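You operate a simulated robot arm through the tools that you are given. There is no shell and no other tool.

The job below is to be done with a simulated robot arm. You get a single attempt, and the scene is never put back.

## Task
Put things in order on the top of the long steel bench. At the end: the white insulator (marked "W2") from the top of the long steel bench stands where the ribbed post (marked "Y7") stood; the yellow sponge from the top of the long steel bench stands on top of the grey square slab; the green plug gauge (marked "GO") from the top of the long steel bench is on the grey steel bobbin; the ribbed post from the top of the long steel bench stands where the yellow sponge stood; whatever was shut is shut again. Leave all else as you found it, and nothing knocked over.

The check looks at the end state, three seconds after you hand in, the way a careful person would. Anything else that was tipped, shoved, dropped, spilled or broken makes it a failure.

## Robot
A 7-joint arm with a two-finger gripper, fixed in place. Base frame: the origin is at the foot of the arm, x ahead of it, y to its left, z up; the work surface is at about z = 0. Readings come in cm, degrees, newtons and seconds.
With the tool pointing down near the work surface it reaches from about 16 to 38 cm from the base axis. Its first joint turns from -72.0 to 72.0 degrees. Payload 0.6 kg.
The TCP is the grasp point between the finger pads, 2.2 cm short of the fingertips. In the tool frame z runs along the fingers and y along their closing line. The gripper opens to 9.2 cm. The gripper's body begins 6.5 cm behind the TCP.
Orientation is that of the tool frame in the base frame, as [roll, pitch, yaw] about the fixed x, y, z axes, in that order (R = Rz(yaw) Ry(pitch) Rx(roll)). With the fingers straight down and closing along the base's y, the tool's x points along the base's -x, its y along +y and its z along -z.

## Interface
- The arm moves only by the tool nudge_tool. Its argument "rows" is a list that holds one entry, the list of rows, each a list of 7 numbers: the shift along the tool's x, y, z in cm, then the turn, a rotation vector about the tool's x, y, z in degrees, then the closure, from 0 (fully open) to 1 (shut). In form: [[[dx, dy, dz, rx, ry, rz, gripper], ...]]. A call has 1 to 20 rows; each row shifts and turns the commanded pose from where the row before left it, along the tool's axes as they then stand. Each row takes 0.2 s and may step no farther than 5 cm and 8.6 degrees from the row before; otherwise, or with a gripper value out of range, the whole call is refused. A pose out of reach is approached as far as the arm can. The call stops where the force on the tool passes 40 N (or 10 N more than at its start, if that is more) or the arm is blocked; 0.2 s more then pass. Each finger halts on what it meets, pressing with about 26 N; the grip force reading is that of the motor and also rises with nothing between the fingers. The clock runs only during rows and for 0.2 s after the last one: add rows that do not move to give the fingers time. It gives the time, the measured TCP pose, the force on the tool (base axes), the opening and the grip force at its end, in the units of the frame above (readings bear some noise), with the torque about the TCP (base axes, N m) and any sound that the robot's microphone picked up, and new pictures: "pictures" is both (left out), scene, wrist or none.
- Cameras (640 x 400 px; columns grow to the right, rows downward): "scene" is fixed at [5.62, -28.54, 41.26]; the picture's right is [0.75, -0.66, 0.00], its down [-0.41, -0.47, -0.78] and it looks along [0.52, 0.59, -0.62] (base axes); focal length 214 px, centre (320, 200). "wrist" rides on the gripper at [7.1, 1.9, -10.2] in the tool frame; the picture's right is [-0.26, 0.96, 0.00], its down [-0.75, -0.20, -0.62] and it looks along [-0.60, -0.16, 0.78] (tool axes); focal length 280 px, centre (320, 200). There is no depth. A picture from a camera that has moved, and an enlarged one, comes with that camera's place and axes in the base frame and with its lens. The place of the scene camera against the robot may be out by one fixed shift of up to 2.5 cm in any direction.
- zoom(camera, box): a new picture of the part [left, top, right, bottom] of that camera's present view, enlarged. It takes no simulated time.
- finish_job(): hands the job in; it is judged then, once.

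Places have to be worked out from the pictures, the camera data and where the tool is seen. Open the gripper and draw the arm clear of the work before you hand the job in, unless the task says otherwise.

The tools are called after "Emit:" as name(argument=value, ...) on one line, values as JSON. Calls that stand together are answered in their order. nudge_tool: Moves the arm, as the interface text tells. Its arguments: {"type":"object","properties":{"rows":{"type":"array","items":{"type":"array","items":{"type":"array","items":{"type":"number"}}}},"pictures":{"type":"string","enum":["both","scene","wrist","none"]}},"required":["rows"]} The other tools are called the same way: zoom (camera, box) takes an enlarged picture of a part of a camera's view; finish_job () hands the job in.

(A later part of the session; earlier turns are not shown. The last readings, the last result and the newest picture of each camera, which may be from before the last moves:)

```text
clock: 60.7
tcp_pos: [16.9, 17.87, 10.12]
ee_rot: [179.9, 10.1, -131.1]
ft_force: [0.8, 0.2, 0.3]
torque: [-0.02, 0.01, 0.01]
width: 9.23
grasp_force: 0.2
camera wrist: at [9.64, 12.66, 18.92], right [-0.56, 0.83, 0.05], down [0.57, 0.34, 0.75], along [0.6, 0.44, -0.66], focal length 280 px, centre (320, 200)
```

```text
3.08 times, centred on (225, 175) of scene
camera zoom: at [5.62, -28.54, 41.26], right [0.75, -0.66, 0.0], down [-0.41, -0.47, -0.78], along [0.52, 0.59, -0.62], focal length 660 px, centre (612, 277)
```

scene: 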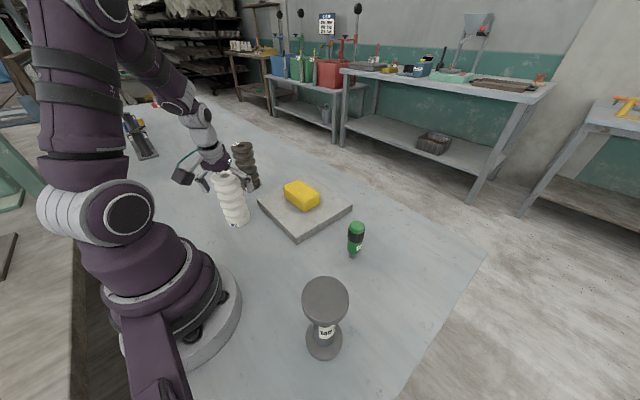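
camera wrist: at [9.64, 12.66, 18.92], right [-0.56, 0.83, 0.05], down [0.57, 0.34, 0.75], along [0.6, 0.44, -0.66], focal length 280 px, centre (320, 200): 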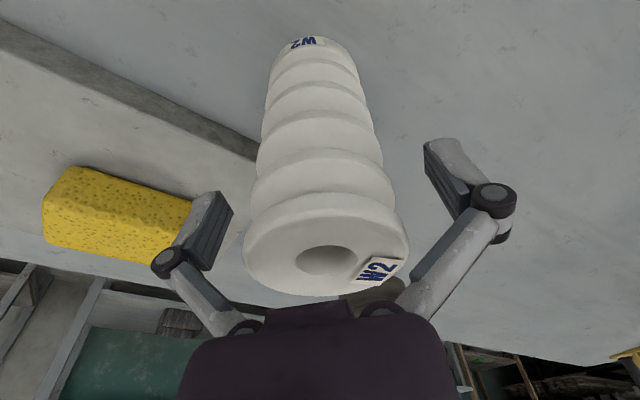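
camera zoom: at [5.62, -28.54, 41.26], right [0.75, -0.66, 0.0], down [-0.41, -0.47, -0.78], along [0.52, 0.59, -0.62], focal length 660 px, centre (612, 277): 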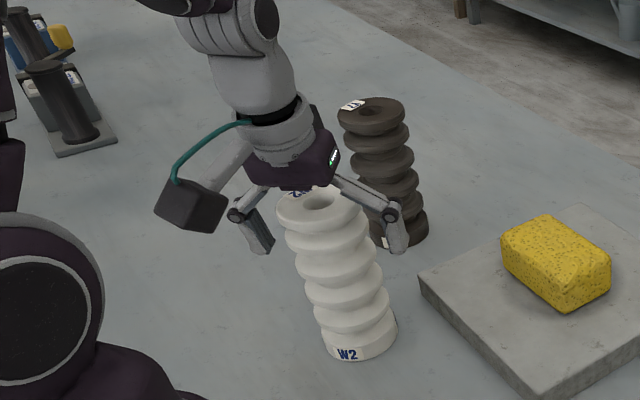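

The body clears the top of W2, the fingers straddle it evenly, and there is no contact. I close the fingers.

Emit:
nudge_tool(rows=[[[0, 0, 0, 0, 0, 0, 0.15], [0, 0, 0, 0, 0, 0, 0.25], [0, 0, 0, 0, 0, 0, 0.32], [0, 0, 0, 0, 0, 0, 0.4], [0, 0, 0, 0, 0, 0, 0.5], [0, 0, 0, 0, 0, 0, 1], [0, 0, 0, 0, 0, 0, 1]]], pictures="both")

Emit:
zoom(camera="scene", box=[160, 110, 290, 240])

```text
clock: 62.3
tcp_pos: [16.92, 17.82, 10.21]
ee_rot: [179.8, 10.1, -131.1]
ft_force: [-5.6, -3.6, 22.0]
torque: [-0.18, 0.14, 0.01]
width: 6.41
grasp_force: 25.6
camera wrist: at [9.64, 12.67, 18.95], right [-0.56, 0.83, 0.05], down [0.57, 0.34, 0.75], along [0.6, 0.44, -0.66], focal length 280 px, centre (320, 200)
```

scene: 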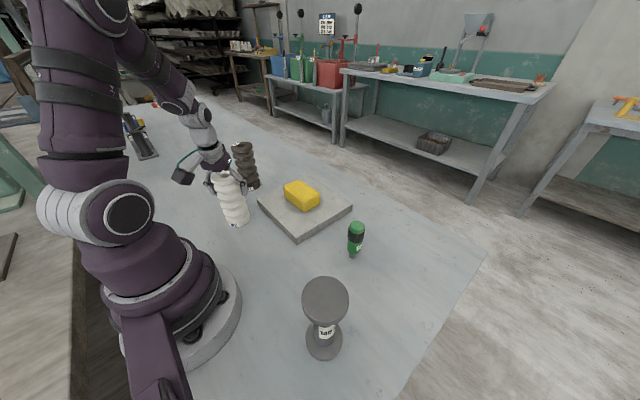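
wrist: 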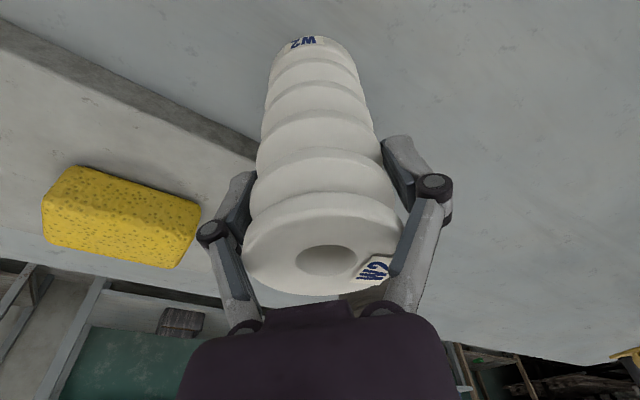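

```text
3.08 times, centred on (225, 175) of scene
camera zoom: at [5.61, -28.54, 41.26], right [0.75, -0.66, 0.0], down [-0.41, -0.47, -0.78], along [0.52, 0.59, -0.62], focal length 660 px, centre (612, 277)
```

zoom: 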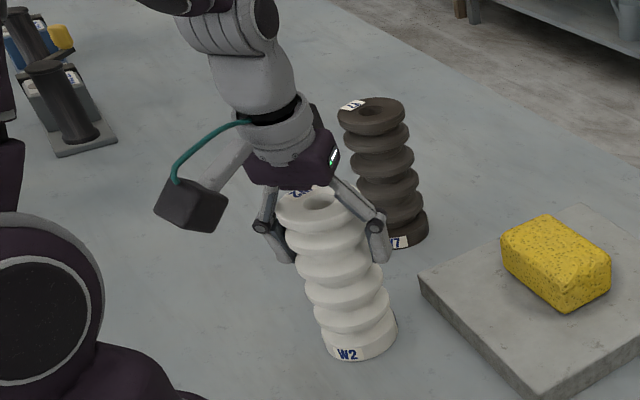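

The fingers hold at 6.41 cm, with the links pressing a little on the top edge as before. I lift slowly so that the pads settle on the ribs, and watch the load.

Emit:
nudge_tool(rows=[[[-0.018, 0, -0.098, 0, 0, 0, 1], [-0.018, 0, -0.098, 0, 0, 0, 1], [-0.035, 0, -0.197, 0, 0, 0, 1], [-0.035, 0, -0.197, 0, 0, 0, 1], [0, 0, 0, 0, 0, 0, 1]]], pictures="both")

Emit:
zoom(camera="scene", box=[160, 110, 290, 240])

```text
clock: 63.5
tcp_pos: [16.84, 17.93, 10.93]
ee_rot: [179.9, 10.1, -131.1]
ft_force: [0.7, 0.3, -5.2]
torque: [-0.01, 0.02, 0.02]
width: 5.98
grasp_force: 26.4
camera wrist: at [9.61, 12.71, 19.69], right [-0.56, 0.83, 0.05], down [0.57, 0.34, 0.75], along [0.6, 0.44, -0.66], focal length 280 px, centre (320, 200)
```

scene: 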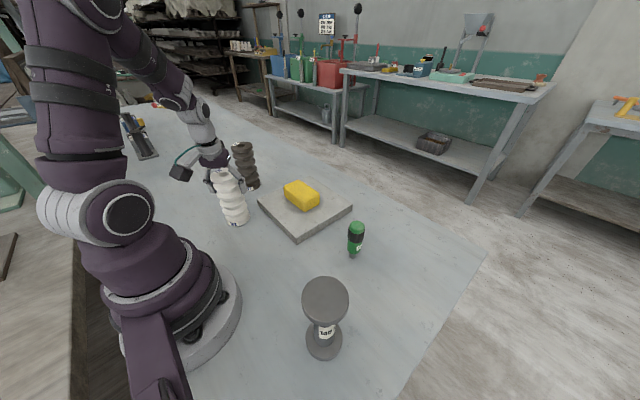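
wrist: 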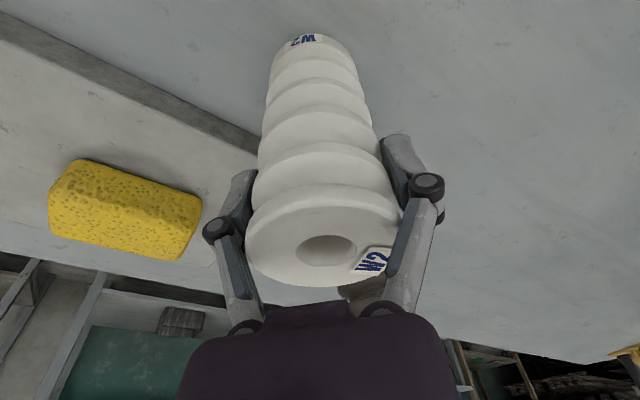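

```text
3.08 times, centred on (225, 175) of scene
camera zoom: at [5.62, -28.54, 41.26], right [0.75, -0.66, 0.0], down [-0.41, -0.47, -0.78], along [0.52, 0.59, -0.62], focal length 660 px, centre (612, 277)
```

zoom: 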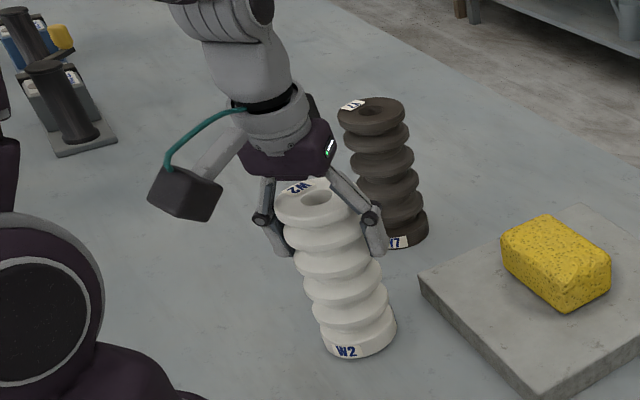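

W2 is held, with a 5.2 N load, and the projection check shows it upright. I lift it straight up until its foot is about 12 cm high.

Emit:
nudge_tool(rows=[[[-0.09, 0, -0.49, 0, 0, 0, 1], [-0.248, 0, -1.378, 0, 0, 0, 1], [-0.248, 0, -1.378, 0, 0, 0, 1], [-0.248, 0, -1.378, 0, 0, 0, 1], [-0.248, 0, -1.378, 0, 0, 0, 1], [-0.248, 0, -1.378, 0, 0, 0, 1], [-0.248, 0, -1.378, 0, 0, 0, 1], [-0.248, 0, -1.378, 0, 0, 0, 1], [-0.248, 0, -1.378, 0, 0, 0, 1], [0, 0, 0, 0, 0, 0, 1]]], pictures="both")

```text
clock: 65.7
tcp_pos: [16.91, 17.84, 22.61]
ee_rot: [179.9, 10.3, -131.1]
ft_force: [-0.4, -0.8, -5.8]
torque: [-0.02, 0.01, 0.04]
width: 5.96
grasp_force: 26.0
camera wrist: at [9.7, 12.69, 31.32], right [-0.56, 0.83, 0.05], down [0.57, 0.34, 0.75], along [0.6, 0.44, -0.66], focal length 280 px, centre (320, 200)
```

scene: 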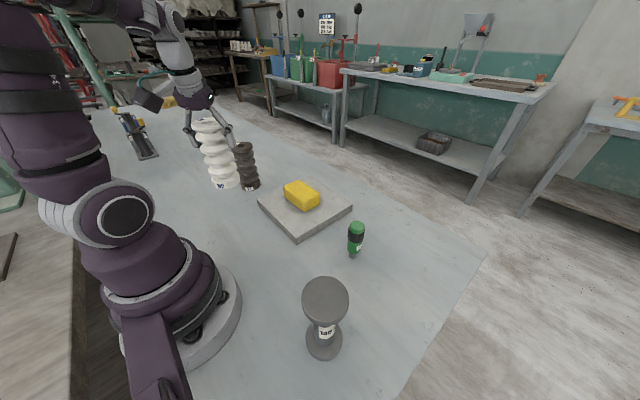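
wrist: 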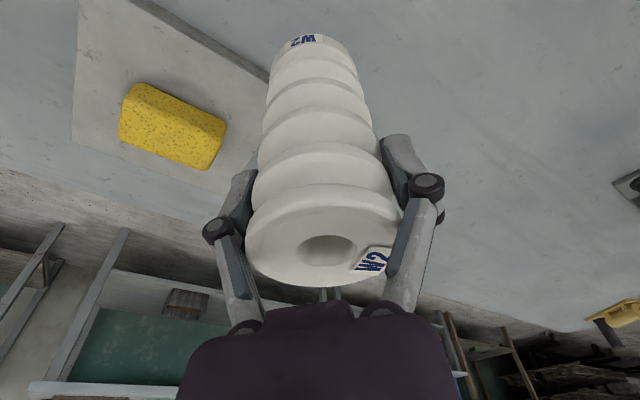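

W2 is 12 cm clear and steady. I swing it 36° over the slab side and then move it outward to about 33 cm radius, keeping clear of Y7.

Emit:
nudge_tool(rows=[[[0.03, -1.29, -0.006, 0.526, 0, 2.95, 1], [0.133, -2.58, -0.024, 1.052, 0, 5.907, 1], [0.133, -2.58, -0.024, 1.052, 0, 5.907, 1], [0.133, -2.58, -0.024, 1.052, 0, 5.907, 1], [0.133, -2.58, -0.024, 1.052, 0, 5.907, 1], [0.133, -2.58, -0.024, 1.052, 0, 5.907, 1], [0.03, -1.29, -0.006, 0.526, 0, 2.95, 1], [-0.8, 0, 0.14, 0, 0, 0, 1], [-1.654, 0, 0.298, 0, 0, 0, 1], [-1.654, 0, 0.298, 0, 0, 0, 1], [-1.654, 0, 0.298, 0, 0, 0, 1], [-1.654, 0, 0.298, 0, 0, 0, 1], [-0.8, 0, 0.14, 0, 0, 0, 1], [0, 0, 0, 0, 0, 0, 1]]], pictures="both")

```text
clock: 68.7
tcp_pos: [32.83, 6.67, 22.58]
ee_rot: [179.9, 10.1, -167.2]
ft_force: [0.2, -0.2, -5.4]
torque: [0.0, 0.02, 0.0]
width: 5.96
grasp_force: 26.1
camera wrist: at [23.82, 6.84, 31.39], right [0.04, 1.0, 0.05], down [0.66, -0.06, 0.75], along [0.75, 0.0, -0.66], focal length 280 px, centre (320, 200)
```

scene: 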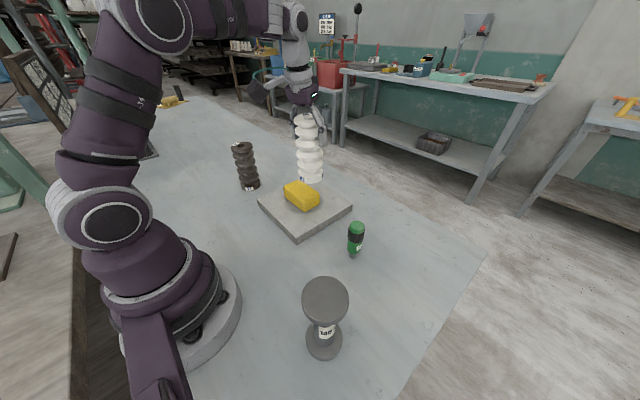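
wrist: 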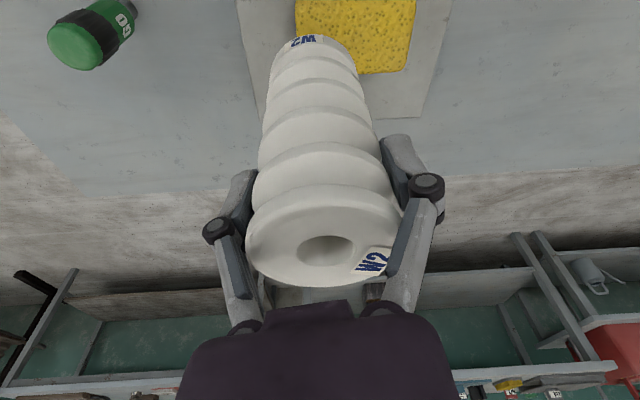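

W2 is steady at (32.8, 6.7). I swing it the remaining 48.6° towards Y7's old place, passing 2 cm above the gauge.

Emit:
nudge_tool(rows=[[[0.072, -1.577, -0.013, 0.474, 0, 2.658, 1], [0.217, -3.152, -0.039, 0.947, 0, 5.316, 1], [0.217, -3.152, -0.039, 0.947, 0, 5.316, 1], [0.217, -3.152, -0.039, 0.947, 0, 5.316, 1], [0.217, -3.152, -0.039, 0.947, 0, 5.316, 1], [0.217, -3.152, -0.039, 0.947, 0, 5.316, 1], [0.217, -3.152, -0.039, 0.947, 0, 5.316, 1], [0.217, -3.152, -0.039, 0.947, 0, 5.316, 1], [0.217, -3.152, -0.039, 0.947, 0, 5.316, 1], [0.072, -1.577, -0.013, 0.474, 0, 2.658, 1], [0, 0, 0, 0, 0, 0, 1]]], pictures="both")

```text
clock: 71.1
tcp_pos: [26.82, -20.22, 22.65]
ee_rot: [-179.9, 9.9, 144.2]
ft_force: [0.1, 0.3, -6.3]
torque: [-0.02, 0.03, -0.01]
width: 5.98
grasp_force: 25.7
camera wrist: at [20.79, -13.36, 31.42], right [0.77, 0.63, 0.05], down [0.39, -0.54, 0.75], along [0.5, -0.56, -0.66], focal length 280 px, centre (320, 200)
```

scene: 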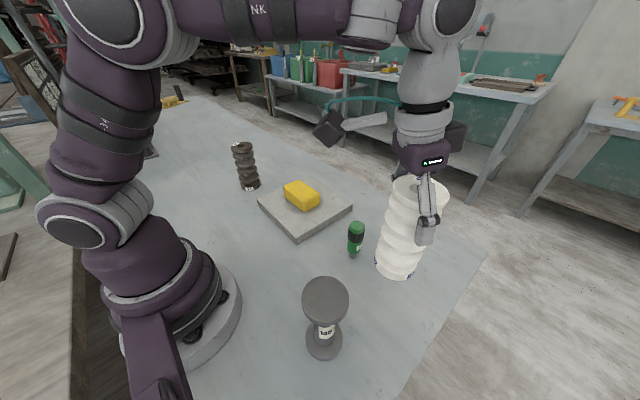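
wrist: 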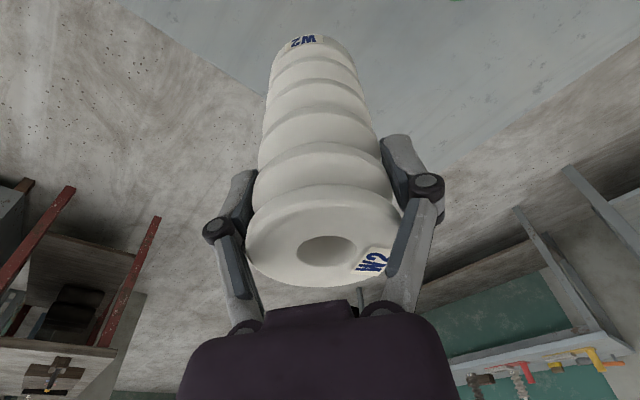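

W2 is above (26.8, -20.2). I move out to Y7's old axis at (28.95, -21.95) and lower it to just under 1 cm above the bench.

Emit:
nudge_tool(rows=[[[-0.49, -0.047, 1.1, 0, 0, 0, 1], [-0.49, -0.047, 1.1, 0, 0, 0, 1], [-0.49, -0.047, 1.1, 0, 0, 0, 1], [-0.49, -0.047, 1.1, 0, 0, 0, 1], [0.211, 0, 1.198, 0, 0, 0, 1], [0.211, 0, 1.198, 0, 0, 0, 1], [0.211, 0, 1.198, 0, 0, 0, 1], [0.211, 0, 1.198, 0, 0, 0, 1], [0.211, 0, 1.198, 0, 0, 0, 1], [0.211, 0, 1.198, 0, 0, 0, 1], [0, 0, 0, 0, 0, 0, 1]]], pictures="both")

Emit:
zoom(camera="scene", box=[320, 180, 480, 330])

```text
clock: 73.5
tcp_pos: [28.84, -21.89, 11.23]
ee_rot: [-180.0, 10.0, 144.2]
ft_force: [-0.8, -0.5, -4.5]
torque: [0.01, 0.03, -0.04]
width: 5.97
grasp_force: 26.3
camera wrist: at [22.85, -15.13, 20.04], right [0.77, 0.63, 0.05], down [0.39, -0.54, 0.75], along [0.5, -0.56, -0.66], focal length 280 px, centre (320, 200)
```

scene: 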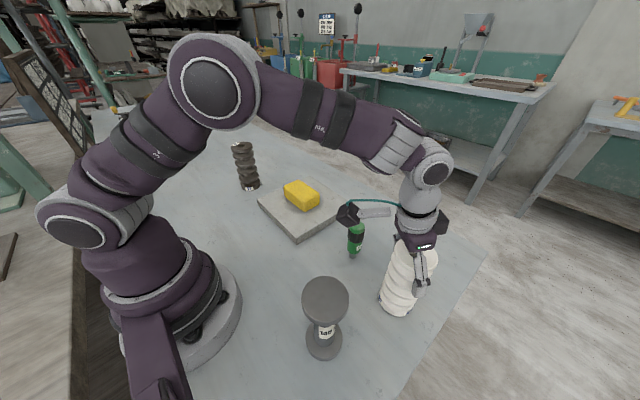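
wrist: 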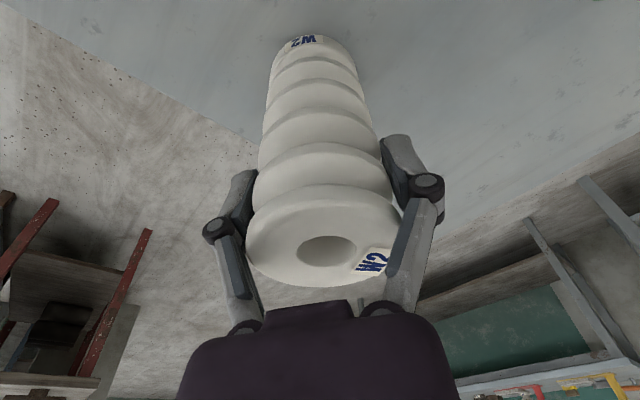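

```text
2.67 times, centred on (400, 255) of scene
camera zoom: at [5.62, -28.54, 41.26], right [0.75, -0.66, 0.0], down [-0.41, -0.47, -0.78], along [0.52, 0.59, -0.62], focal length 572 px, centre (107, 53)
```

zoom: 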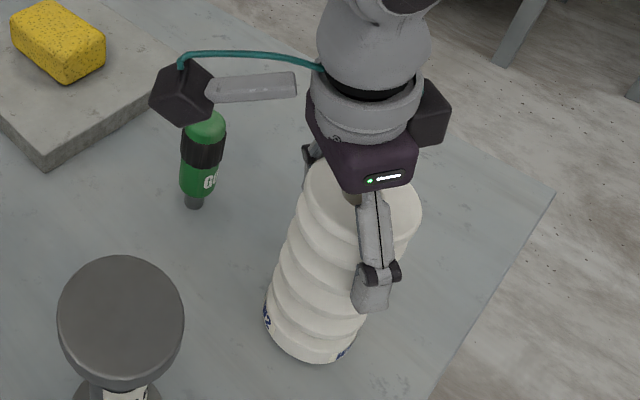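

W2's base lines up with where Y7's base appeared in the same view. I lower it further in small steps.

Emit:
nudge_tool(rows=[[[0.026, 0, 0.148, 0, 0, 0, 1], [0.026, 0, 0.148, 0, 0, 0, 1], [0, 0, 0, 0, 0, 0, 1]]], pictures="none")

Emit:
zoom(camera="scene", box=[340, 210, 480, 330])

```text
clock: 74.3
tcp_pos: [28.89, -22.08, 10.87]
ee_rot: [-180.0, 10.1, 144.2]
ft_force: [-0.4, -1.0, -5.7]
torque: [0.0, 0.0, 0.0]
width: 5.94
grasp_force: 26.2
```

```text
3.33 times, centred on (410, 270) of scene
camera zoom: at [5.62, -28.54, 41.26], right [0.75, -0.66, 0.0], down [-0.41, -0.47, -0.78], along [0.52, 0.59, -0.62], focal length 715 px, centre (20, -33)
```

zoom: 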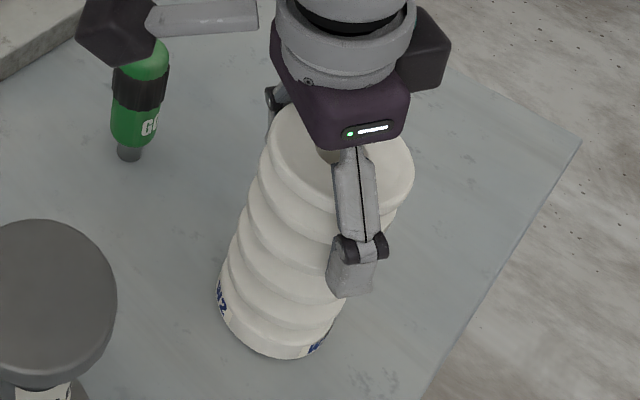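

Compared with Y7's original outline, W2 sits about 4 mm too far out along the radius. I draw it in by 3.5 mm and carry on down.

Emit:
nudge_tool(rows=[[[0.345, 0, -0.06, 0, 0, 0, 1], [0.026, 0, 0.148, 0, 0, 0, 1], [0, 0, 0, 0, 0, 0, 1]]], pictures="none")

Emit:
zoom(camera="scene", box=[340, 210, 480, 330])

```text
clock: 75.1
tcp_pos: [28.63, -21.84, 10.81]
ee_rot: [-180.0, 10.0, 144.3]
ft_force: [0.6, -0.4, -4.9]
torque: [0.02, 0.02, 0.01]
width: 5.96
grasp_force: 26.7
```

```text
3.33 times, centred on (410, 270) of scene
camera zoom: at [5.62, -28.54, 41.26], right [0.75, -0.66, 0.0], down [-0.41, -0.47, -0.78], along [0.52, 0.59, -0.62], focal length 715 px, centre (20, -33)
```

zoom: 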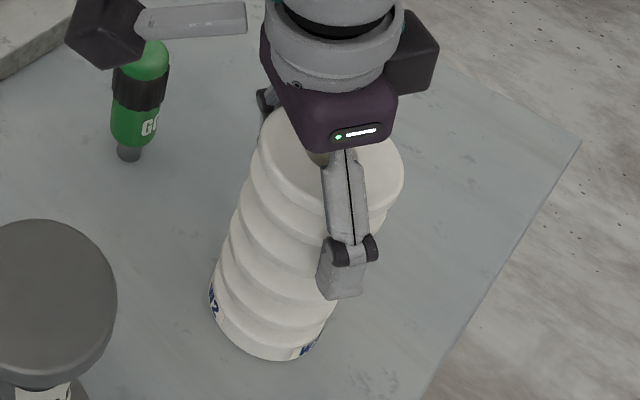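

W2's base outline now matches Y7's within a couple of pixels. I lower in 1 mm steps until the bench carries it.

Emit:
nudge_tool(rows=[[[0.017, 0, 0.098, 0, 0, 0, 1], [0.017, 0, 0.098, 0, 0, 0, 1], [0, 0, 0, 0, 0, 0, 1]]], pictures="none")

```text
clock: 75.9
tcp_pos: [28.64, -21.78, 10.75]
ee_rot: [179.9, 10.0, 144.2]
ft_force: [-6.6, 1.0, 13.2]
torque: [0.11, 0.13, 0.03]
width: 5.96
grasp_force: 25.3
```

The force shows contact at TCP height 10.7. I ease back by 0.8 mm so that only a light touch remains.

Emit:
nudge_tool(rows=[[[-0.014, 0, -0.079, 0, 0, 0, 1], [0, 0, 0, 0, 0, 0, 1]]], pictures="none")

```text
clock: 76.5
tcp_pos: [28.56, -21.8, 10.71]
ee_rot: [180.0, 10.1, 144.2]
ft_force: [0.6, -2.9, 1.0]
torque: [-0.37, -0.23, -0.09]
width: 5.96
grasp_force: 26.1
```

The force is near zero vertically now, so the bench carries W2. I open the fingers step by step.

Emit:
nudge_tool(rows=[[[0, 0, 0, 0, 0, 0, 0.3], [0, 0, 0, 0, 0, 0, 0.2], [0, 0, 0, 0, 0, 0, 0.1], [0, 0, 0, 0, 0, 0, 0], [0, 0, 0, 0, 0, 0, 0], [0, 0, 0, 0, 0, 0, 0]]], pictures="both")

Emit:
zoom(camera="scene", box=[340, 210, 480, 330])

```text
clock: 77.9
tcp_pos: [28.67, -21.79, 10.57]
ee_rot: [-180.0, 10.1, 144.2]
ft_force: [0.3, -0.3, -0.6]
torque: [0.0, 0.01, 0.02]
width: 9.21
grasp_force: 0.0
camera wrist: at [22.59, -14.92, 19.41], right [0.77, 0.63, 0.05], down [0.39, -0.54, 0.75], along [0.5, -0.56, -0.66], focal length 280 px, centre (320, 200)
```

scene: 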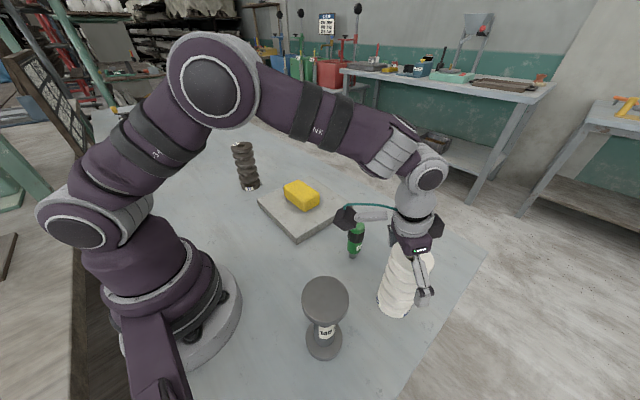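
wrist: 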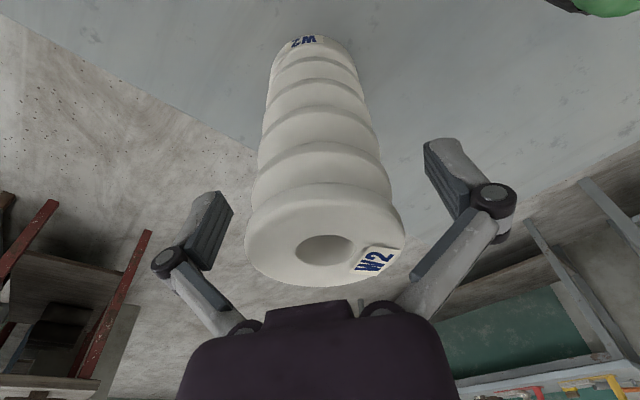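

```text
3.33 times, centred on (410, 270) of scene
camera zoom: at [5.62, -28.54, 41.26], right [0.75, -0.66, 0.0], down [-0.41, -0.47, -0.78], along [0.52, 0.59, -0.62], focal length 715 px, centre (20, -33)
```

zoom: 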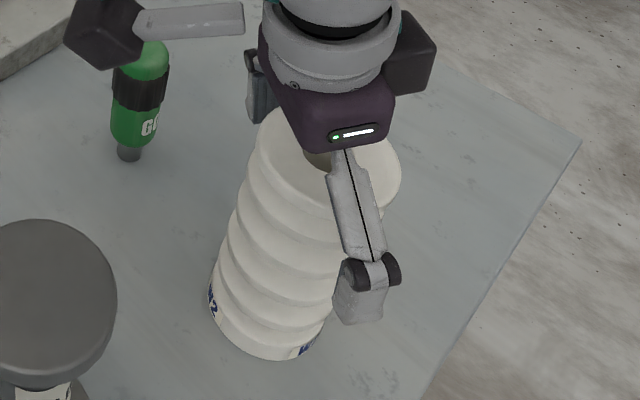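

W2 stands on its own with its base where Y7's was. I withdraw along the tool's axis and bring the tool back to vertical.

Emit:
nudge_tool(rows=[[[0, 0, -0.5, 0, 0, 0, 0], [0, 0, -1, 0, 0, 0, 0], [0, 0, -1, 0, 0, 0, 0], [0, 0, -1, 0, 0, 0, 0], [0, 0, -1, 0, 0, 0, 0], [0, 0, -1, 0, 0, 0, 0], [0, 0, -1, 0, 0, 0, 0], [0, 0, -1, 0, 0, 0, 0], [0, 0, -0.8, 0, 0, 0, 0], [0, 0, 0, 0, 5, 0, 0], [0, 0, 0, 0, 5, 0, 0], [0, 0, 0, 0, 0, 0, 0]]], pictures="both")

Emit:
zoom(camera="scene", box=[340, 210, 480, 330])

```text
clock: 80.5
tcp_pos: [27.41, -20.88, 18.66]
ee_rot: [179.9, 0.0, 144.2]
ft_force: [-0.4, 0.1, -0.6]
torque: [-0.01, 0.01, 0.01]
width: 9.23
grasp_force: 0.0
camera wrist: at [22.76, -15.08, 28.86], right [0.78, 0.63, 0.0], down [0.49, -0.61, 0.62], along [0.39, -0.49, -0.78], focal length 280 px, centre (320, 200)
```

scene: 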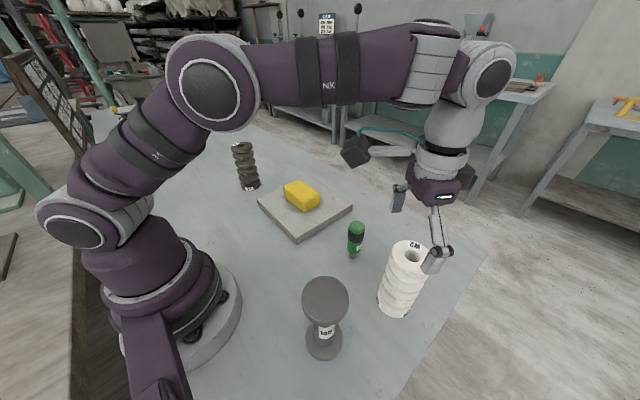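
wrist: 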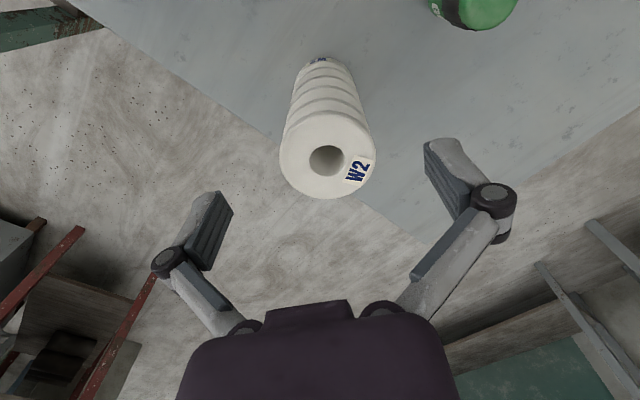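

```text
3.33 times, centred on (410, 270) of scene
camera zoom: at [5.62, -28.54, 41.26], right [0.75, -0.66, 0.0], down [-0.41, -0.47, -0.78], along [0.52, 0.59, -0.62], focal length 715 px, centre (20, -33)
```

zoom: 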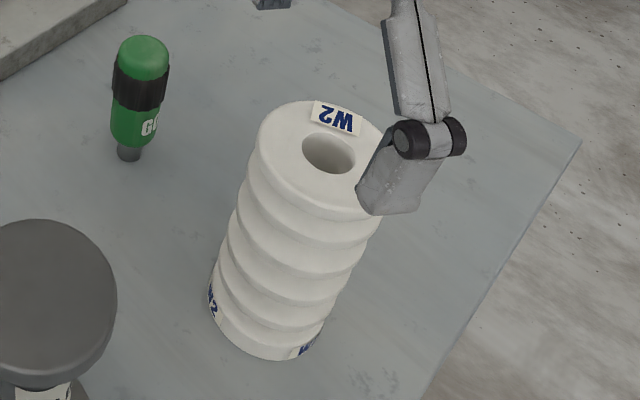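

W2's hole appears at the same pixel as Y7's did at the start, so W2 is within 3 mm of the place. Now I move over the green gauge, keeping the fingertips above its top, and turn to its bearing.

Emit:
nudge_tool(rows=[[[1.17, 2.52, 0.5, 0, 0, 0, 0], [1.17, 2.52, 0.5, 0, 0, 0, 0], [1.17, 2.52, 0.5, 0, 0, 0, 0], [1.17, 2.52, 0.5, 0, 0, 0, 0], [0, 0, 0, 0, 0, -6, 0], [0, 0, 0, 0, 0, -6, 0], [0, 0, 0, 0, 0, -6, 0], [0, 0, 0, 0, 0, 0, 0]]], pictures="both")

Emit:
zoom(camera="wrist", box=[240, 20, 440, 240])

Emit:
zoom(camera="scene", box=[310, 190, 400, 270])

```text
clock: 82.3
tcp_pos: [29.52, -10.09, 16.81]
ee_rot: [180.0, 0.1, 162.3]
ft_force: [0.6, 0.5, 0.0]
torque: [0.02, -0.02, 0.01]
width: 9.21
grasp_force: 0.0
camera wrist: at [23.34, -5.86, 26.98], right [0.54, 0.84, 0.0], down [0.65, -0.42, 0.63], along [0.53, -0.34, -0.78], focal length 280 px, centre (320, 200)
```

scene: 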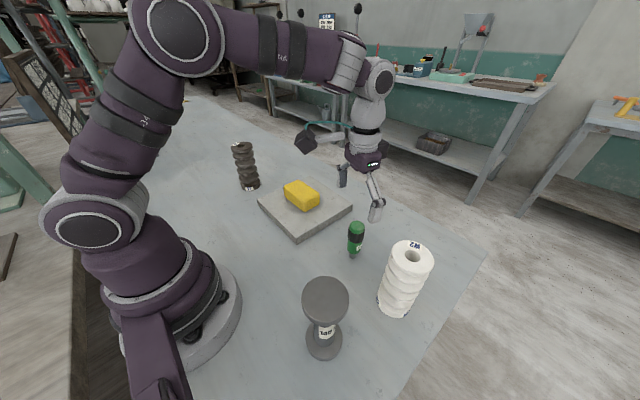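
wrist: 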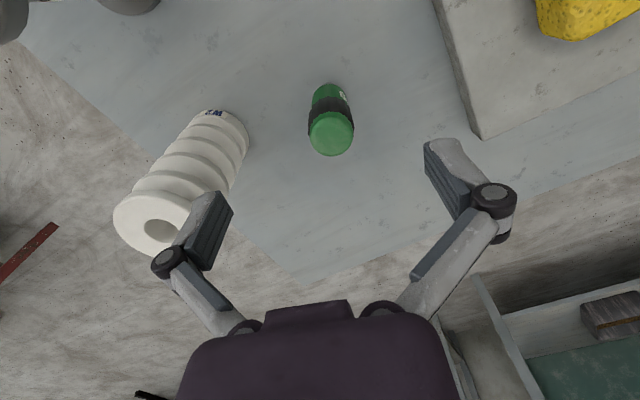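

```text
1.82 times, centred on (340, 130) of wrist
camera zoom: at [23.34, -5.86, 26.98], right [0.54, 0.84, 0.0], down [0.65, -0.42, 0.63], along [0.53, -0.34, -0.78], focal length 510 px, centre (284, 327)
```

zoom: 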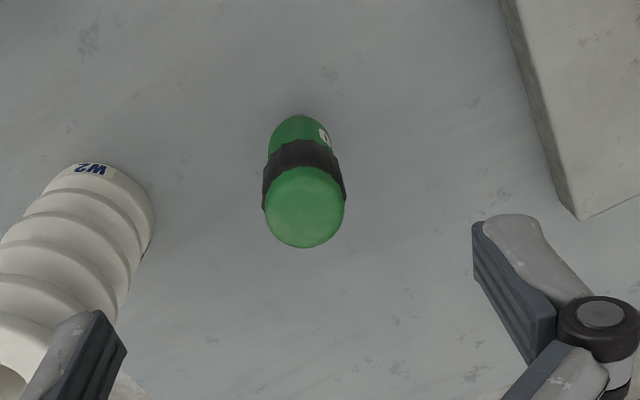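

```text
5.00 times, centred on (355, 230) of scene
camera zoom: at [5.62, -28.54, 41.26], right [0.75, -0.66, 0.0], down [-0.41, -0.47, -0.78], along [0.52, 0.59, -0.62], focal length 1072 px, centre (145, 50)
```

zoom: 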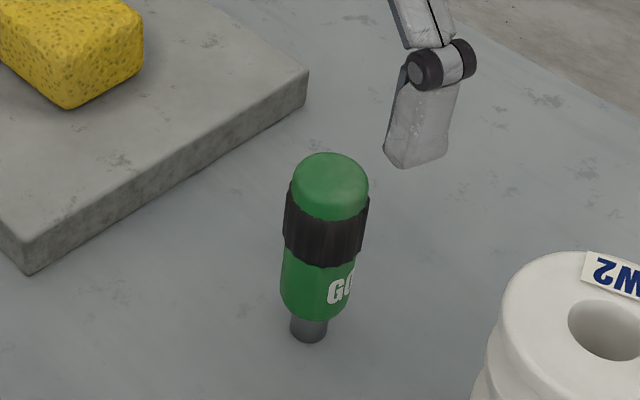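

The gauge stands upright, with its axis about 1.2 cm further out and 0.5 cm to the left of the tool's axis. I centre over it and come down to 14 cm, with the tips still above its top.

Emit:
nudge_tool(rows=[[[-0.6, 0.24, 0.5, 0, 0, 0, 0], [-0.6, 0.24, 0.5, 0, 0, 0, 0], [0, 0, 1, 0, 0, 0, 0], [0, 0, 0.8, 0, 0, 0, 0], [0, 0, 0, 0, 0, 0, 0]]], pictures="both")

Emit:
zoom(camera="wrist", box=[220, 40, 420, 240])

```text
clock: 83.5
tcp_pos: [30.74, -9.9, 13.91]
ee_rot: [-180.0, 0.1, 162.1]
ft_force: [-0.2, -0.3, 0.0]
torque: [-0.01, -0.01, -0.03]
width: 9.21
grasp_force: 0.1
camera wrist: at [24.46, -5.76, 24.1], right [0.54, 0.84, 0.0], down [0.65, -0.42, 0.63], along [0.53, -0.34, -0.78], focal length 280 px, centre (320, 200)
```

scene: 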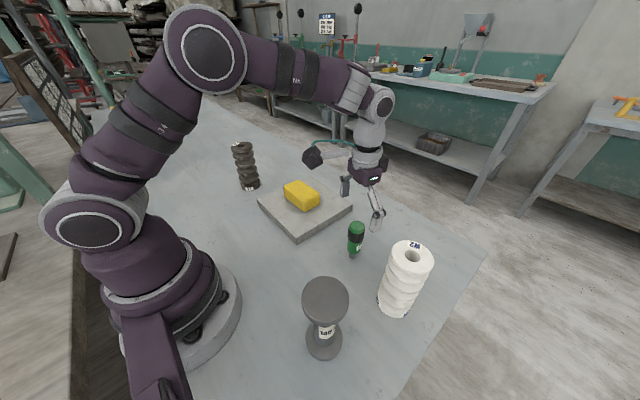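
wrist: 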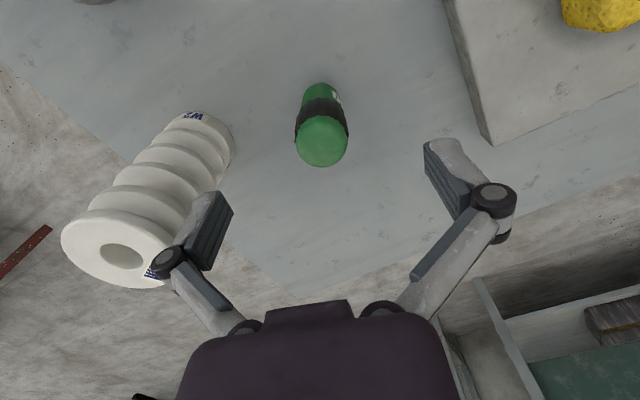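

```text
2.00 times, centred on (320, 140) of wrist
camera zoom: at [24.46, -5.76, 24.1], right [0.54, 0.84, 0.0], down [0.65, -0.42, 0.63], along [0.53, -0.34, -0.78], focal length 561 px, centre (320, 320)
```

zoom: 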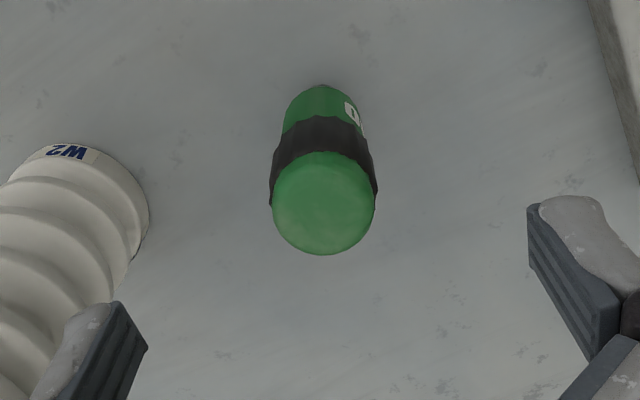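

The gauge's axis is now within half a millimetre sideways and 2 mm outward of the tool's axis. I lower the open fingers around it to height 7.2, at its black band.

Emit:
nudge_tool(rows=[[[-0.2, 0.04, 1, 0, 0, 0, 0], [0, 0, 1, 0, 0, 0, 0], [0, 0, 1, 0, 0, 0, 0], [0, 0, 1, 0, 0, 0, 0], [0, 0, 1, 0, 0, 0, 0], [0, 0, 1, 0, 0, 0, 0], [0, 0, 0.7, 0, 0, 0, 0], [0, 0, 0, 0, 0, 0, 0]]], pictures="both")

Emit:
zoom(camera="wrist", box=[200, 80, 440, 280])

Emit:
zoom(camera="scene", box=[310, 170, 410, 270])

```text
clock: 85.3
tcp_pos: [30.98, -9.89, 7.37]
ee_rot: [-179.9, 0.1, 162.3]
ft_force: [-0.4, -0.2, -0.1]
torque: [0.01, 0.03, 0.04]
width: 9.19
grasp_force: 0.1
camera wrist: at [24.74, -5.81, 17.44], right [0.54, 0.84, 0.0], down [0.65, -0.42, 0.63], along [0.53, -0.34, -0.78], focal length 280 px, centre (320, 200)
```

scene: 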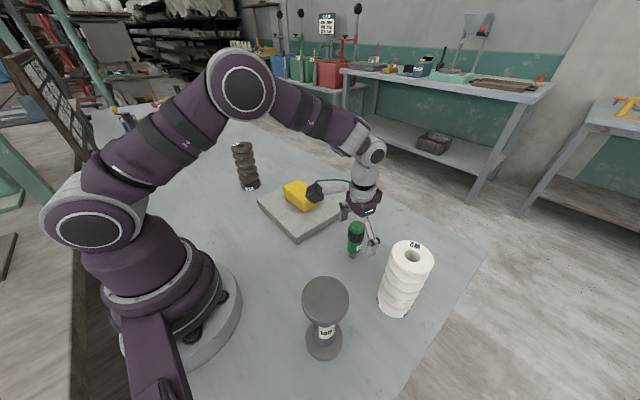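
wrist: 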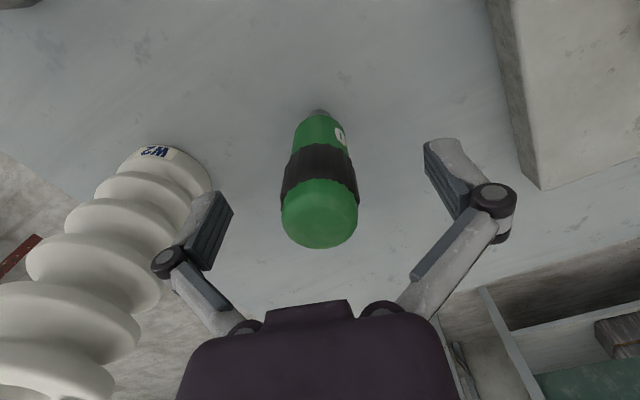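

```text
2.00 times, centred on (320, 180) of wrist
camera zoom: at [24.74, -5.81, 17.44], right [0.54, 0.84, 0.0], down [0.65, -0.42, 0.63], along [0.53, -0.34, -0.78], focal length 561 px, centre (320, 240)
```

zoom: 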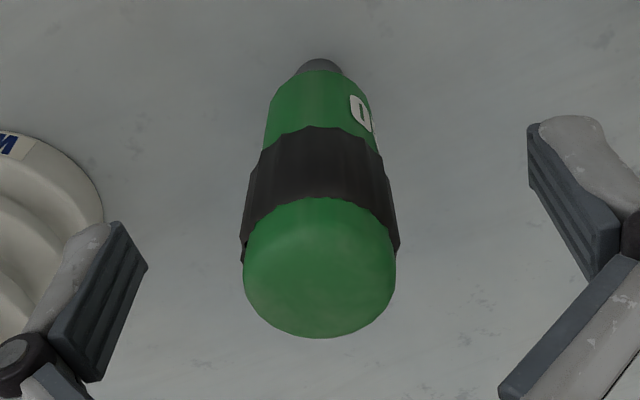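

```text
4.00 times, centred on (360, 220) of scene
camera zoom: at [5.62, -28.54, 41.26], right [0.75, -0.66, 0.0], down [-0.41, -0.47, -0.78], along [0.52, 0.59, -0.62], focal length 858 px, centre (160, 120)
```

zoom: 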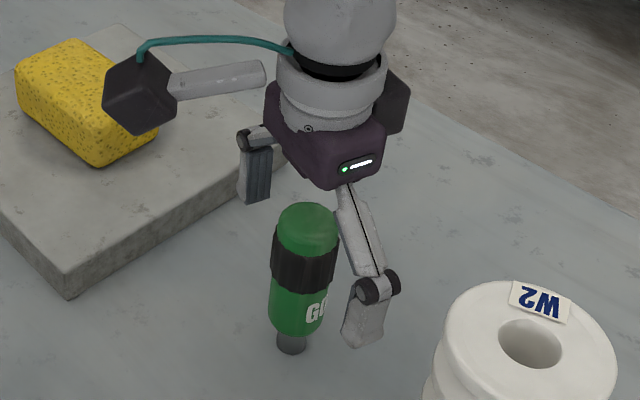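

In this view the gauge's axis lies on the tool's axis within about 1 mm at both top and bottom. I close the fingers gently on the band.

Emit:
nudge_tool(rows=[[[0, 0, 0, 0, 0, 0, 0.2], [0, 0, 0, 0, 0, 0, 0.35], [0, 0, 0, 0, 0, 0, 0.48], [0, 0, 0, 0, 0, 0, 0.55], [0, 0, 0, 0, 0, 0, 0.6], [0, 0, 0, 0, 0, 0, 0.63]]], pictures="both")

Emit:
zoom(camera="wrist", box=[200, 80, 440, 280])

```text
clock: 86.7
tcp_pos: [31.05, -9.99, 7.14]
ee_rot: [-180.0, 0.1, 162.2]
ft_force: [0.1, 0.1, 0.0]
torque: [-0.01, 0.0, -0.03]
width: 3.41
grasp_force: 0.1
camera wrist: at [24.74, -5.81, 17.45], right [0.54, 0.84, 0.0], down [0.65, -0.42, 0.63], along [0.53, -0.34, -0.78], focal length 280 px, centre (320, 200)
```

scene: 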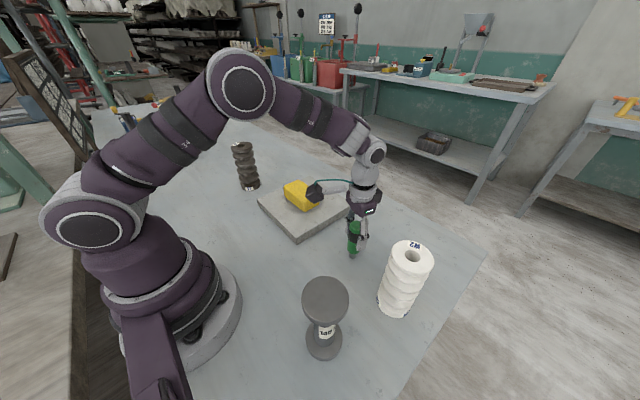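
wrist: 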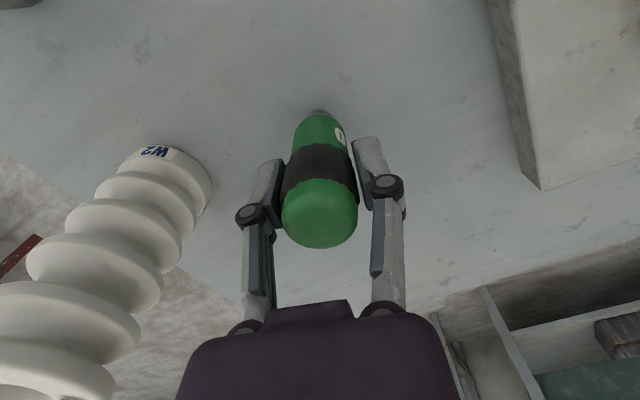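

```text
2.00 times, centred on (320, 180) of wrist
camera zoom: at [24.74, -5.81, 17.45], right [0.54, 0.84, 0.0], down [0.65, -0.42, 0.63], along [0.53, -0.34, -0.78], focal length 561 px, centre (320, 240)
```

zoom: 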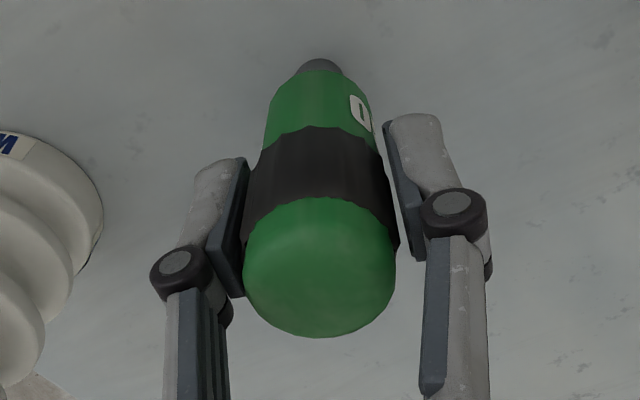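

The pads are a millimetre or so from the band on each side and the gauge is undisturbed. I close the rest of the way.

Emit:
nudge_tool(rows=[[[0, 0, 0, 0, 0, 0, 0.66], [0, 0, 0, 0, 0, 0, 0.69], [0, 0, 0, 0, 0, 0, 0.75], [0, 0, 0, 0, 0, 0, 1], [0, 0, 0, 0, 0, 0, 1]]], pictures="both")

Emit:
zoom(camera="wrist", box=[200, 80, 440, 280])

Emit:
zoom(camera="scene", box=[310, 170, 410, 270])

```text
clock: 87.9
tcp_pos: [30.9, -10.01, 7.32]
ee_rot: [179.9, 0.1, 162.1]
ft_force: [-0.7, -0.2, 3.2]
torque: [0.02, 0.01, 0.03]
width: 2.82
grasp_force: 25.6
camera wrist: at [24.75, -5.81, 17.45], right [0.54, 0.84, 0.0], down [0.65, -0.42, 0.63], along [0.53, -0.34, -0.78], focal length 280 px, centre (320, 200)
```

scene: 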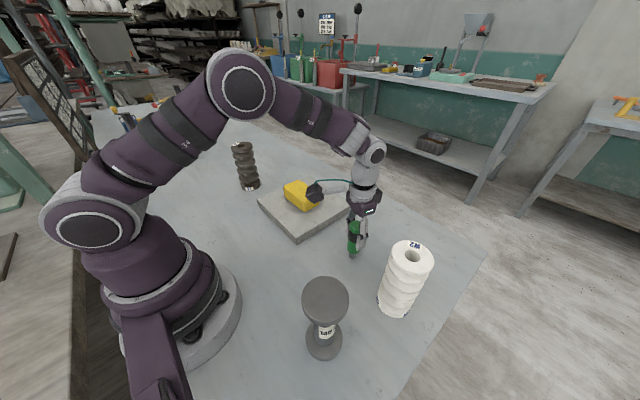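
wrist: 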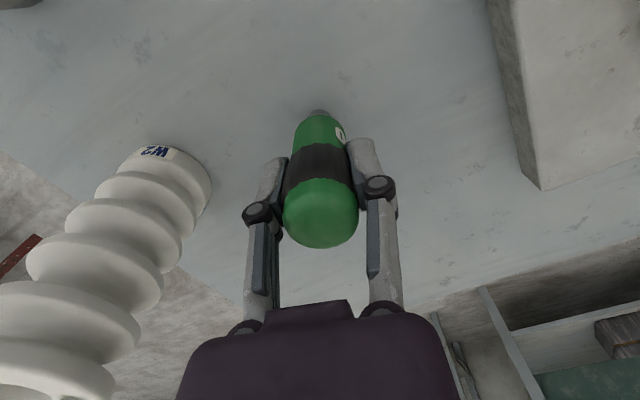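

```text
2.00 times, centred on (320, 180) of wrist
camera zoom: at [24.75, -5.81, 17.45], right [0.54, 0.84, 0.0], down [0.65, -0.42, 0.63], along [0.53, -0.34, -0.78], focal length 561 px, centre (320, 240)
```

zoom: 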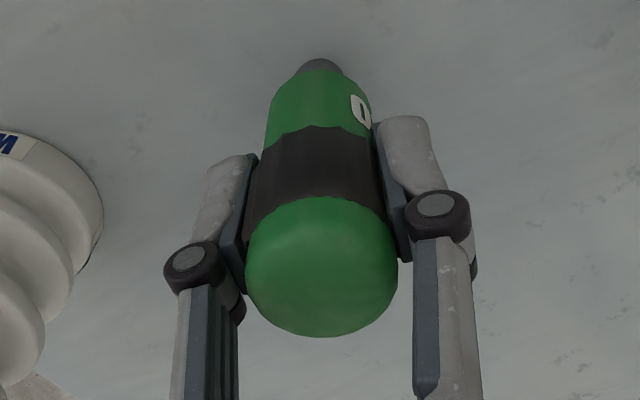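

```text
4.00 times, centred on (360, 220) of scene
camera zoom: at [5.61, -28.54, 41.26], right [0.75, -0.66, 0.0], down [-0.41, -0.47, -0.78], along [0.52, 0.59, -0.62], focal length 858 px, centre (160, 120)
```

zoom: 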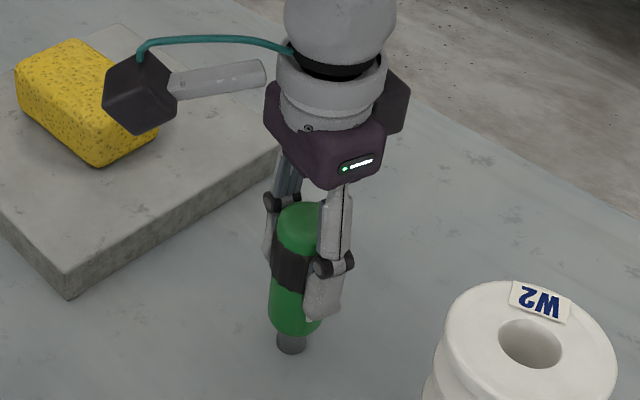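

The gauge is gripped at 2.8 cm and did not shift. I lift it straight up slowly.

Emit:
nudge_tool(rows=[[[0, 0, -0.2, 0, 0, 0, 1], [0, 0, -0.4, 0, 0, 0, 1], [0, 0, -0.8, 0, 0, 0, 1], [0, 0, -1, 0, 0, 0, 1], [0, 0, -1, 0, 0, 0, 1], [0, 0, -1, 0, 0, 0, 1], [0, 0, 0, 0, 0, 0, 1]]], pictures="both")

Emit:
zoom(camera="scene", box=[310, 150, 410, 270])

```text
clock: 89.5
tcp_pos: [30.87, -9.98, 11.63]
ee_rot: [-180.0, 0.0, 162.2]
ft_force: [-1.0, 1.1, -1.4]
torque: [-0.02, 0.0, -0.02]
width: 2.85
grasp_force: 25.8
camera wrist: at [24.64, -5.87, 21.85], right [0.54, 0.84, 0.0], down [0.65, -0.42, 0.63], along [0.53, -0.34, -0.78], focal length 280 px, centre (320, 200)
```

scene: 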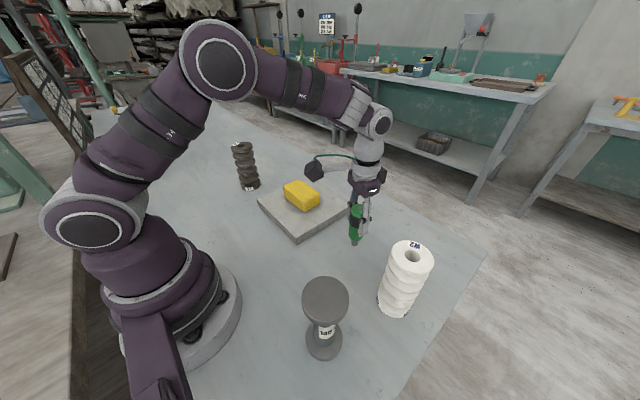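
wrist: 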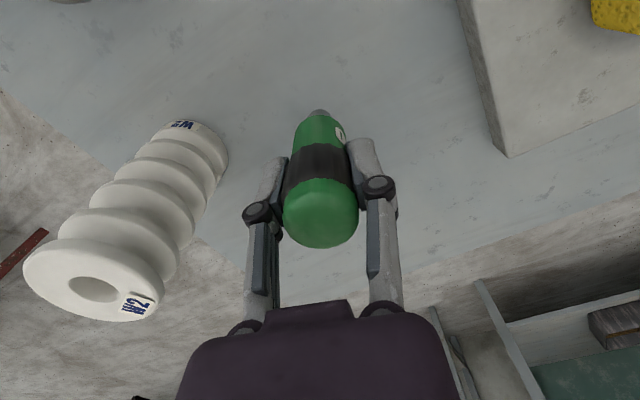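

```text
3.33 times, centred on (360, 210) of scene
camera zoom: at [5.62, -28.54, 41.26], right [0.75, -0.66, 0.0], down [-0.41, -0.47, -0.78], along [0.52, 0.59, -0.62], focal length 715 px, centre (187, 167)
```

zoom: 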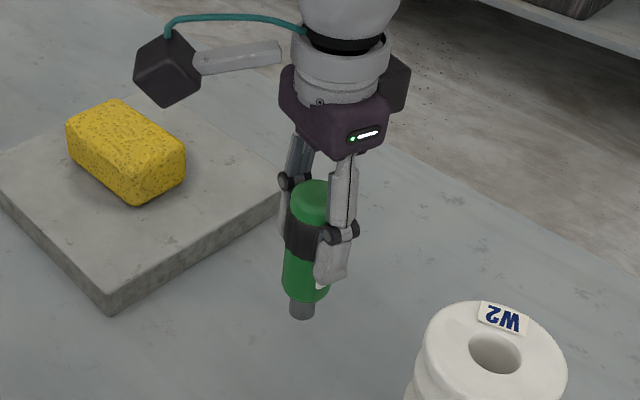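

The gauge is lifted upright, and its foot is about 7.25 cm below the tool point. I rise and move across towards the bobbin, stopping short to measure its top.

Emit:
nudge_tool(rows=[[[0.5, -0.5, -0.84, 0, 0, 0, 1], [1.046, -0.9925, -1.675, 0, 0, 0, 1], [1.046, -0.9925, -1.675, 0, 0, 0, 1], [1.046, -0.9925, -1.675, 0, 0, 0, 1], [1.046, -0.9925, -1.675, 0, 0, 0, 1], [1.046, -0.9925, -1.675, 0, 0, 0, 1], [1.046, -0.9925, -1.675, 0, 0, 0, 1], [1.046, -0.9925, -1.675, 0, 0, 0, 1], [0.5, -0.5, -0.84, 0, 0, 0, 1], [0, 0, 0, 0, 0, 0, 1]]], pictures="both")

```text
clock: 91.7
tcp_pos: [20.56, -15.07, 24.94]
ee_rot: [-180.0, 0.0, 162.2]
ft_force: [-0.4, 0.2, -1.8]
torque: [-0.02, 0.01, 0.01]
width: 2.82
grasp_force: 26.2
camera wrist: at [14.28, -10.89, 35.24], right [0.54, 0.84, 0.0], down [0.65, -0.43, 0.63], along [0.52, -0.34, -0.78], focal length 280 px, centre (320, 200)
```

scene: 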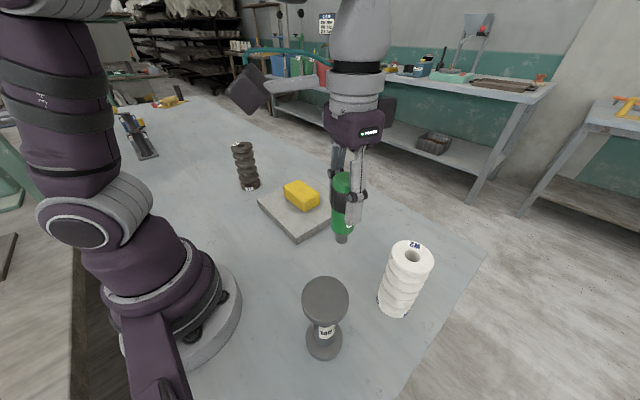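
wrist: 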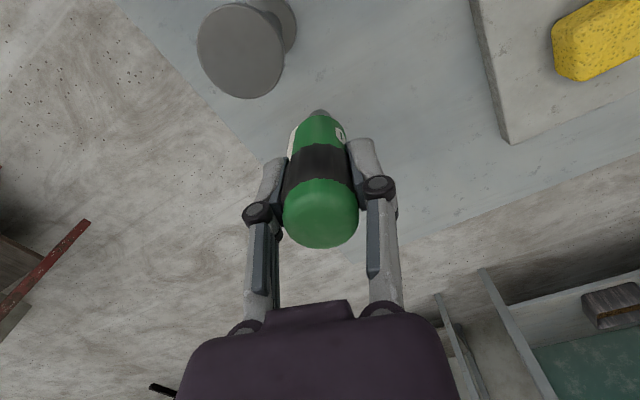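

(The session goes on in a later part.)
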